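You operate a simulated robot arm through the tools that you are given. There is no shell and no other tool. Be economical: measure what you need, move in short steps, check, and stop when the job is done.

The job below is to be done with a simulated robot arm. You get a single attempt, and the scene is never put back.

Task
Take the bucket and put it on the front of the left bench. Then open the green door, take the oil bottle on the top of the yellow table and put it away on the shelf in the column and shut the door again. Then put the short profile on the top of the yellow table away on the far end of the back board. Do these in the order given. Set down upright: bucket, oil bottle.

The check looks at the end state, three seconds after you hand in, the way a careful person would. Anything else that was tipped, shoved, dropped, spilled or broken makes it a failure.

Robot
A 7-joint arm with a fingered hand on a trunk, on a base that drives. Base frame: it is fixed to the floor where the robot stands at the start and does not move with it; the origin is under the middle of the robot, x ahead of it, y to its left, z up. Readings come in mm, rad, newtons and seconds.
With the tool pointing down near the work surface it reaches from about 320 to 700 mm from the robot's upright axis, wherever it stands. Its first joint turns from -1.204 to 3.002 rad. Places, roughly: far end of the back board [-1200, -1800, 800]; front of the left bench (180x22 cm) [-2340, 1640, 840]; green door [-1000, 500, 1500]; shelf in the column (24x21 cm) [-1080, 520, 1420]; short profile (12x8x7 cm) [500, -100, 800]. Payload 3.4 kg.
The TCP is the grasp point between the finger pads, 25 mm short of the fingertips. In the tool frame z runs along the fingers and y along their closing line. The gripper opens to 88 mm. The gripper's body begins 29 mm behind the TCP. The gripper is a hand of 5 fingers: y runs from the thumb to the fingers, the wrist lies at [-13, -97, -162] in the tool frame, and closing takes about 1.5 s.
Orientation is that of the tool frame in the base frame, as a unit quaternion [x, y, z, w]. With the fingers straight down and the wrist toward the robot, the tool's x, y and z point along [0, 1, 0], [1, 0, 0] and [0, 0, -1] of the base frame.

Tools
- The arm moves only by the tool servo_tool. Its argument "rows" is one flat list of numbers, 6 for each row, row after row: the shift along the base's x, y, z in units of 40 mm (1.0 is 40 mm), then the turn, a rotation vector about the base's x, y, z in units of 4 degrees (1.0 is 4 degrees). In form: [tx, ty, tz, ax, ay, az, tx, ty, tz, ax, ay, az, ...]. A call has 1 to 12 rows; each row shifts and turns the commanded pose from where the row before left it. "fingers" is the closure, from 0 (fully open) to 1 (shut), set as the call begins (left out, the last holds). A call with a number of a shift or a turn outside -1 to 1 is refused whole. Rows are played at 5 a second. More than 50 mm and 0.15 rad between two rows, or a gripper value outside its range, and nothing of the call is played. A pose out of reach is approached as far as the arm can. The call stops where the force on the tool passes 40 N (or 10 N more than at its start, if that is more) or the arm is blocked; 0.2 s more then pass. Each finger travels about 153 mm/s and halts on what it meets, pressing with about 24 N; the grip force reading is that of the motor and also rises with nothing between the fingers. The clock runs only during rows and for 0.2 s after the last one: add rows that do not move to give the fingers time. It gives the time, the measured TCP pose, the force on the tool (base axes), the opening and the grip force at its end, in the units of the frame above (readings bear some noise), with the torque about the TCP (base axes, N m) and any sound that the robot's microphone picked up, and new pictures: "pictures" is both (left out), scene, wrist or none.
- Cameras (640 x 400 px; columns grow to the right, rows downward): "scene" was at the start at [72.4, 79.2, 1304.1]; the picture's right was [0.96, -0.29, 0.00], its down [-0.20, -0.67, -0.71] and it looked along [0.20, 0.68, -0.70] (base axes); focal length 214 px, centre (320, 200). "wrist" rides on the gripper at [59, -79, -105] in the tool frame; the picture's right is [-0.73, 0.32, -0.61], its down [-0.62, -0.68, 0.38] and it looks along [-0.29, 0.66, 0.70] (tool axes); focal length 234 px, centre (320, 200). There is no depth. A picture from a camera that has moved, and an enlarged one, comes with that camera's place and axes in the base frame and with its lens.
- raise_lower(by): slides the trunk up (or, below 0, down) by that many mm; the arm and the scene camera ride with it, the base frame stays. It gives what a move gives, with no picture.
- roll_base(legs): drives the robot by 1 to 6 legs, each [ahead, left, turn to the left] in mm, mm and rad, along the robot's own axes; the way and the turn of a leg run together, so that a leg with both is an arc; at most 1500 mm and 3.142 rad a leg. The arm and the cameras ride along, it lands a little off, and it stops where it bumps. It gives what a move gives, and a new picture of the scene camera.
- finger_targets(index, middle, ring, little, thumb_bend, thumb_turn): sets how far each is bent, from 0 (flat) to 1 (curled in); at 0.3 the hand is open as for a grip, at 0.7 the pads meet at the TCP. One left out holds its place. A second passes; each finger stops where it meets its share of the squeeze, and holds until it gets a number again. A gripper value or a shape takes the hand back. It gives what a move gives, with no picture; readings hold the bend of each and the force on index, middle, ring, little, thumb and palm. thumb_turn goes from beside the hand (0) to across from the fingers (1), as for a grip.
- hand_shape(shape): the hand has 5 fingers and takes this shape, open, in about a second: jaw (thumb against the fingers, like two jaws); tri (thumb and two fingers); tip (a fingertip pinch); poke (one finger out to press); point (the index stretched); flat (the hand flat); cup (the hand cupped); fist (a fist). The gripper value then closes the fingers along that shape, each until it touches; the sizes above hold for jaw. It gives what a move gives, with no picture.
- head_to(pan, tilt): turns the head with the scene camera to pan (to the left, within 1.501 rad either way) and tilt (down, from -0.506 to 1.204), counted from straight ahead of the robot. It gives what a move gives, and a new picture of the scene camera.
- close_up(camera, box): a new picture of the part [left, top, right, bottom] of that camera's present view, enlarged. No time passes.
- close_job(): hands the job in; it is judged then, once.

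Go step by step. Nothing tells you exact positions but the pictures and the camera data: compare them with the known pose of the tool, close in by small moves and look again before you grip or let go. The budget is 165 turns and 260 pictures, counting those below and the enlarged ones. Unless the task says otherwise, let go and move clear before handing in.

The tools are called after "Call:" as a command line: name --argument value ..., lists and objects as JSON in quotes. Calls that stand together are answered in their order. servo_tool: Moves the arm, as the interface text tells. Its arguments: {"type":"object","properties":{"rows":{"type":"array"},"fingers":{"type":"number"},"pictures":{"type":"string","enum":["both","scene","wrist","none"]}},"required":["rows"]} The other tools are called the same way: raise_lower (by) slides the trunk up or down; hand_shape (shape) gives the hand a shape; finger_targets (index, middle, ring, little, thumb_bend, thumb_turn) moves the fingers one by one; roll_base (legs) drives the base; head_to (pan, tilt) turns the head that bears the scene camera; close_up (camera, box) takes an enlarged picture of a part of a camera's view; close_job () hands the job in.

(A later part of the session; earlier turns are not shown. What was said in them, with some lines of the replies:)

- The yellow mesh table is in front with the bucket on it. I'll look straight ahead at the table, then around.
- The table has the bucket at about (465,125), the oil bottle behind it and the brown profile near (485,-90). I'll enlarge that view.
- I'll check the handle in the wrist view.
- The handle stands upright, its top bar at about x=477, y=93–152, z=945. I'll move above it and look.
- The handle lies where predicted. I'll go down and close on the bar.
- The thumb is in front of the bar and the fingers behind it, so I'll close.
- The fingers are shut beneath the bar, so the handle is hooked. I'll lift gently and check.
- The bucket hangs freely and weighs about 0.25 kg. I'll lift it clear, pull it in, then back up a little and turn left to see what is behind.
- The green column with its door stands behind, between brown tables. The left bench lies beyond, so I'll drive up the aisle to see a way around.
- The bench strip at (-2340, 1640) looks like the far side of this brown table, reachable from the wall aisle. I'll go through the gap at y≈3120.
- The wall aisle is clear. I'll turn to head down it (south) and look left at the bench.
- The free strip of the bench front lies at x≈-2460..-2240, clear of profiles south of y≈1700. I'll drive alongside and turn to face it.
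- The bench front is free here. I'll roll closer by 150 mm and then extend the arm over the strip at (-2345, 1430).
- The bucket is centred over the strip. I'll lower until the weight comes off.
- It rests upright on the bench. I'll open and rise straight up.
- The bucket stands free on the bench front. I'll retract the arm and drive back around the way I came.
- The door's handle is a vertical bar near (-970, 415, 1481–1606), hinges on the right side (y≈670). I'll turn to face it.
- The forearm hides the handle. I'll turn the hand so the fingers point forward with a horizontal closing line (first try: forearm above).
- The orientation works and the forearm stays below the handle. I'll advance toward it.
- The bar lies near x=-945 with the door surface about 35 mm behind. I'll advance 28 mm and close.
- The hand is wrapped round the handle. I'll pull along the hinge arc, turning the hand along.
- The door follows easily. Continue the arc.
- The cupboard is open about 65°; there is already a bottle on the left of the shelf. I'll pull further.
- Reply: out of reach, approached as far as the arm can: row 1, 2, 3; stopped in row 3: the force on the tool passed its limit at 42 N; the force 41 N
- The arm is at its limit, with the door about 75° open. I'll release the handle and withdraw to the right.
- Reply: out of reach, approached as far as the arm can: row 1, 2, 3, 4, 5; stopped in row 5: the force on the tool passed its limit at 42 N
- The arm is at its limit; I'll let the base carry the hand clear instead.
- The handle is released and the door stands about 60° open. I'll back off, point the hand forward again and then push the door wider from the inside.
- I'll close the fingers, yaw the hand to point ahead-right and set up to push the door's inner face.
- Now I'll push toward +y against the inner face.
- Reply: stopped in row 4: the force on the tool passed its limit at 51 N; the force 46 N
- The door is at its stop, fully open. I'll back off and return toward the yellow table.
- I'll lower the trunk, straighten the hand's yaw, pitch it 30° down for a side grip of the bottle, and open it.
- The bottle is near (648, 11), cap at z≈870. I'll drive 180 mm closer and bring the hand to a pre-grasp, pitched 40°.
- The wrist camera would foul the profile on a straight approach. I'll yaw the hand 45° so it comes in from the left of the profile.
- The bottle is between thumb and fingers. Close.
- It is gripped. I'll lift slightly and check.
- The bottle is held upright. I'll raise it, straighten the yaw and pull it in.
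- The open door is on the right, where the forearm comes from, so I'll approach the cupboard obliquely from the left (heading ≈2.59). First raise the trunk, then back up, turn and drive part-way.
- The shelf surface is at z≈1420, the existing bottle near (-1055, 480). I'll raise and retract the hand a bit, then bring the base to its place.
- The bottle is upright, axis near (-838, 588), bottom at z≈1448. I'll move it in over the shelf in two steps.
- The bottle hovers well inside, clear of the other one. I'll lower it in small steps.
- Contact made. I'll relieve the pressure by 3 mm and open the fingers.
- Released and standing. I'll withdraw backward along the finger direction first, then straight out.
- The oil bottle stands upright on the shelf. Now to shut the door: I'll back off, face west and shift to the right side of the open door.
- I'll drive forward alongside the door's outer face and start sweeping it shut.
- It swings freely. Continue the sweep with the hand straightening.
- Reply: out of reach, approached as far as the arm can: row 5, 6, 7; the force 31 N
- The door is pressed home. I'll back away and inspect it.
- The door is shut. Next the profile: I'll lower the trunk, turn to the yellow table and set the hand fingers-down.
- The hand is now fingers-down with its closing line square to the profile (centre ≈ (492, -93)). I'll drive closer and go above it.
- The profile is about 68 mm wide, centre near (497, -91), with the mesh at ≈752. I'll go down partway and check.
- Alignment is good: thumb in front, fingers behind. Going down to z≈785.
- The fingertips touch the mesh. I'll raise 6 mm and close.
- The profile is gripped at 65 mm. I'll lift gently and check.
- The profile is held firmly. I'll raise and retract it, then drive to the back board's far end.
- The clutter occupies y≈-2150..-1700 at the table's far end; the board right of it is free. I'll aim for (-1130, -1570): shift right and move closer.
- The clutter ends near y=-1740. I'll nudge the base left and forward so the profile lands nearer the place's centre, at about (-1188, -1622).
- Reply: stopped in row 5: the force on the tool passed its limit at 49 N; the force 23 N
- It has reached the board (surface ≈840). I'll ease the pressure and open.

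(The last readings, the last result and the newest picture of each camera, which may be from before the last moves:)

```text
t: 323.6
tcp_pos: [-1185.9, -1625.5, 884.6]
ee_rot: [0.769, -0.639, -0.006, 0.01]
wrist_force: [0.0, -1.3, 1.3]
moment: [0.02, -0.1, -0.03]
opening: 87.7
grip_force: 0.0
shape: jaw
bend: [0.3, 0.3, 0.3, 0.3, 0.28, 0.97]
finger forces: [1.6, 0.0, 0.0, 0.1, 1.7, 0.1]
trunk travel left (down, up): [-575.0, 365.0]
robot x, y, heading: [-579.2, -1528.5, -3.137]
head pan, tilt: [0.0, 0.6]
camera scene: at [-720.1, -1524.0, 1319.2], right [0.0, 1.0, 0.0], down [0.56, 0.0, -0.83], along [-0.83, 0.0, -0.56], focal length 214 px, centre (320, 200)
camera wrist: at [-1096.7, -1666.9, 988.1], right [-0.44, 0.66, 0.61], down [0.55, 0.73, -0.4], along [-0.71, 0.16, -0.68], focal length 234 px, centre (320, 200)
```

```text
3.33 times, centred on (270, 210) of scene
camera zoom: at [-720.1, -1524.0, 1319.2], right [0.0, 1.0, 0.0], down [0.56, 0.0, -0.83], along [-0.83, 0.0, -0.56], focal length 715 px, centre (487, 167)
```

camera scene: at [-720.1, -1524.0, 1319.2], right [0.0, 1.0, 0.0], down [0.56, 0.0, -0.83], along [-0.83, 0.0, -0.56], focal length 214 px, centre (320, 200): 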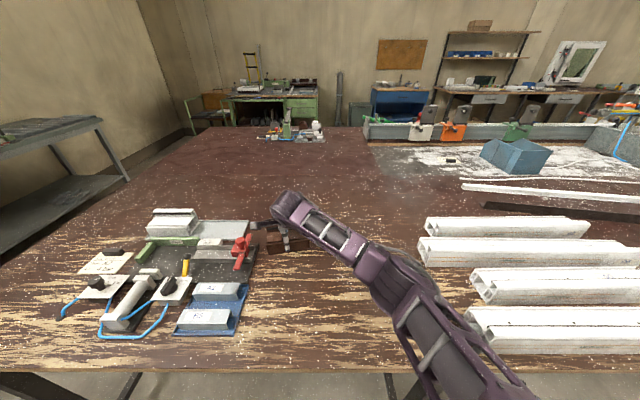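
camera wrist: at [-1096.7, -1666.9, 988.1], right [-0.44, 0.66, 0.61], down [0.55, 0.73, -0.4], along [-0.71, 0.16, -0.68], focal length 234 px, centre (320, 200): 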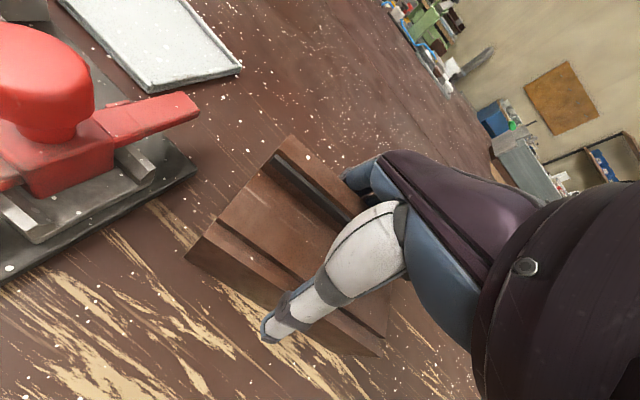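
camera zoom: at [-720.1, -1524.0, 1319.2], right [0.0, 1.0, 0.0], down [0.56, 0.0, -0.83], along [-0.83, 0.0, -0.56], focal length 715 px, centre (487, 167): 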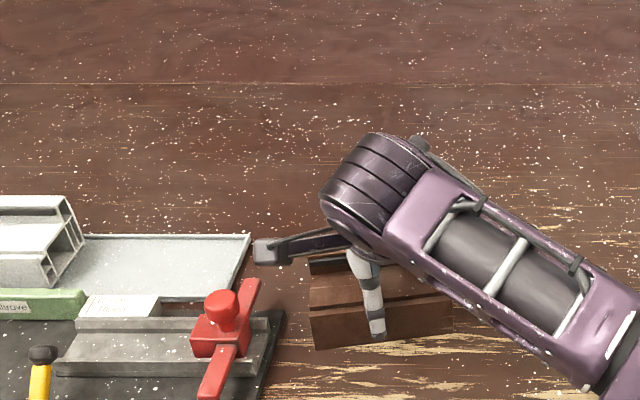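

Released with the profile flat. I'll rise straight up and back off.

Call:
servo_tool --rows '[0, 0, 0.3, 0, 0, 0, 0, 0, 0.5, 0, 0, 0, 0, 0, 0.8, 0, 0, 0, 0, 0, 0.9, 0, 0, 0, 0, 0, 0.9, 0, 0, 0, 0, 0, 0.9, 0, 0, 0, 0, 0, 0.9, 0, 0, 0]' --pictures "none"

Call:
roll_base --legs '[[-350, 0, 0]]'

Call:
close_up --camera "scene" --box '[160, 140, 400, 290]'

```text
t: 325.2
tcp_pos: [-1186.2, -1627.6, 1090.9]
ee_rot: [0.768, -0.64, -0.007, 0.009]
wrist_force: [0.2, 0.1, -0.9]
moment: [-0.02, -0.02, 0.01]
opening: 88.1
grip_force: 0.0
shape: jaw
bend: [0.3, 0.3, 0.3, 0.3, 0.3, 0.97]
finger forces: [0.0, 0.0, 0.0, 0.0, 0.0, 0.0]
trunk travel left (down, up): [-575.0, 365.0]
robot x, y, heading: [-580.2, -1525.5, -3.138]
head pan, tilt: [0.0, 0.6]
```

```text
t: 327.5
tcp_pos: [-841.1, -1625.5, 1091.0]
ee_rot: [0.769, -0.639, -0.006, 0.01]
wrist_force: [-0.7, 0.7, -0.8]
moment: [-0.01, 0.02, 0.01]
opening: 87.9
grip_force: 0.2
shape: jaw
bend: [0.3, 0.3, 0.3, 0.3, 0.3, 0.97]
finger forces: [0.0, 0.1, 0.0, 0.1, 0.0, 0.0]
trunk travel left (down, up): [-575.0, 365.0]
robot x, y, heading: [-233.4, -1520.1, -3.133]
head pan, tilt: [0.0, 0.6]
camera scene: at [-374.4, -1522.7, 1319.2], right [0.0, 1.0, 0.0], down [0.56, 0.0, -0.83], along [-0.83, 0.0, -0.56], focal length 214 px, centre (320, 200)
```

scene: 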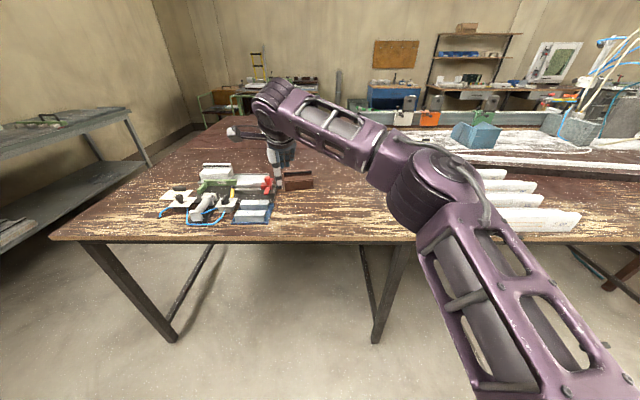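

```text
2.67 times, centred on (280, 215) of scene
camera zoom: at [-374.4, -1522.7, 1319.2], right [0.0, 1.0, 0.0], down [0.56, 0.0, -0.83], along [-0.83, 0.0, -0.56], focal length 572 px, centre (427, 160)
```

zoom: 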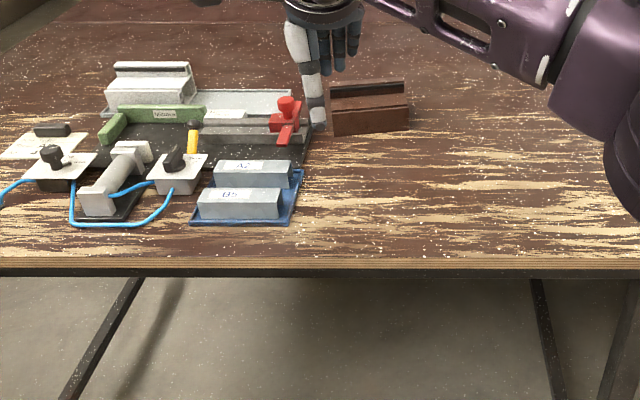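

The profile lies flat on the back board's far end and the hand is clear. The bucket was still upright when I last saw it, and the door is shut on the oil bottle, so I'm handing in.

Call:
close_job

```text
The job is handed in.
```

I finished all three tasks in order and handed the job in; I don't have the judge's result yet.

- **Bucket:** it stands upright on the front of the left bench.
- **Oil bottle:** it stands upright on the column shelf, beside the bottle already there. The green door is shut, so I haven't seen the bottle since closing it.
- **Short profile:** it lies flat on the back board's far end. Tools already filled the exact centre, so I put it just to the right of them, about 17 cm away.
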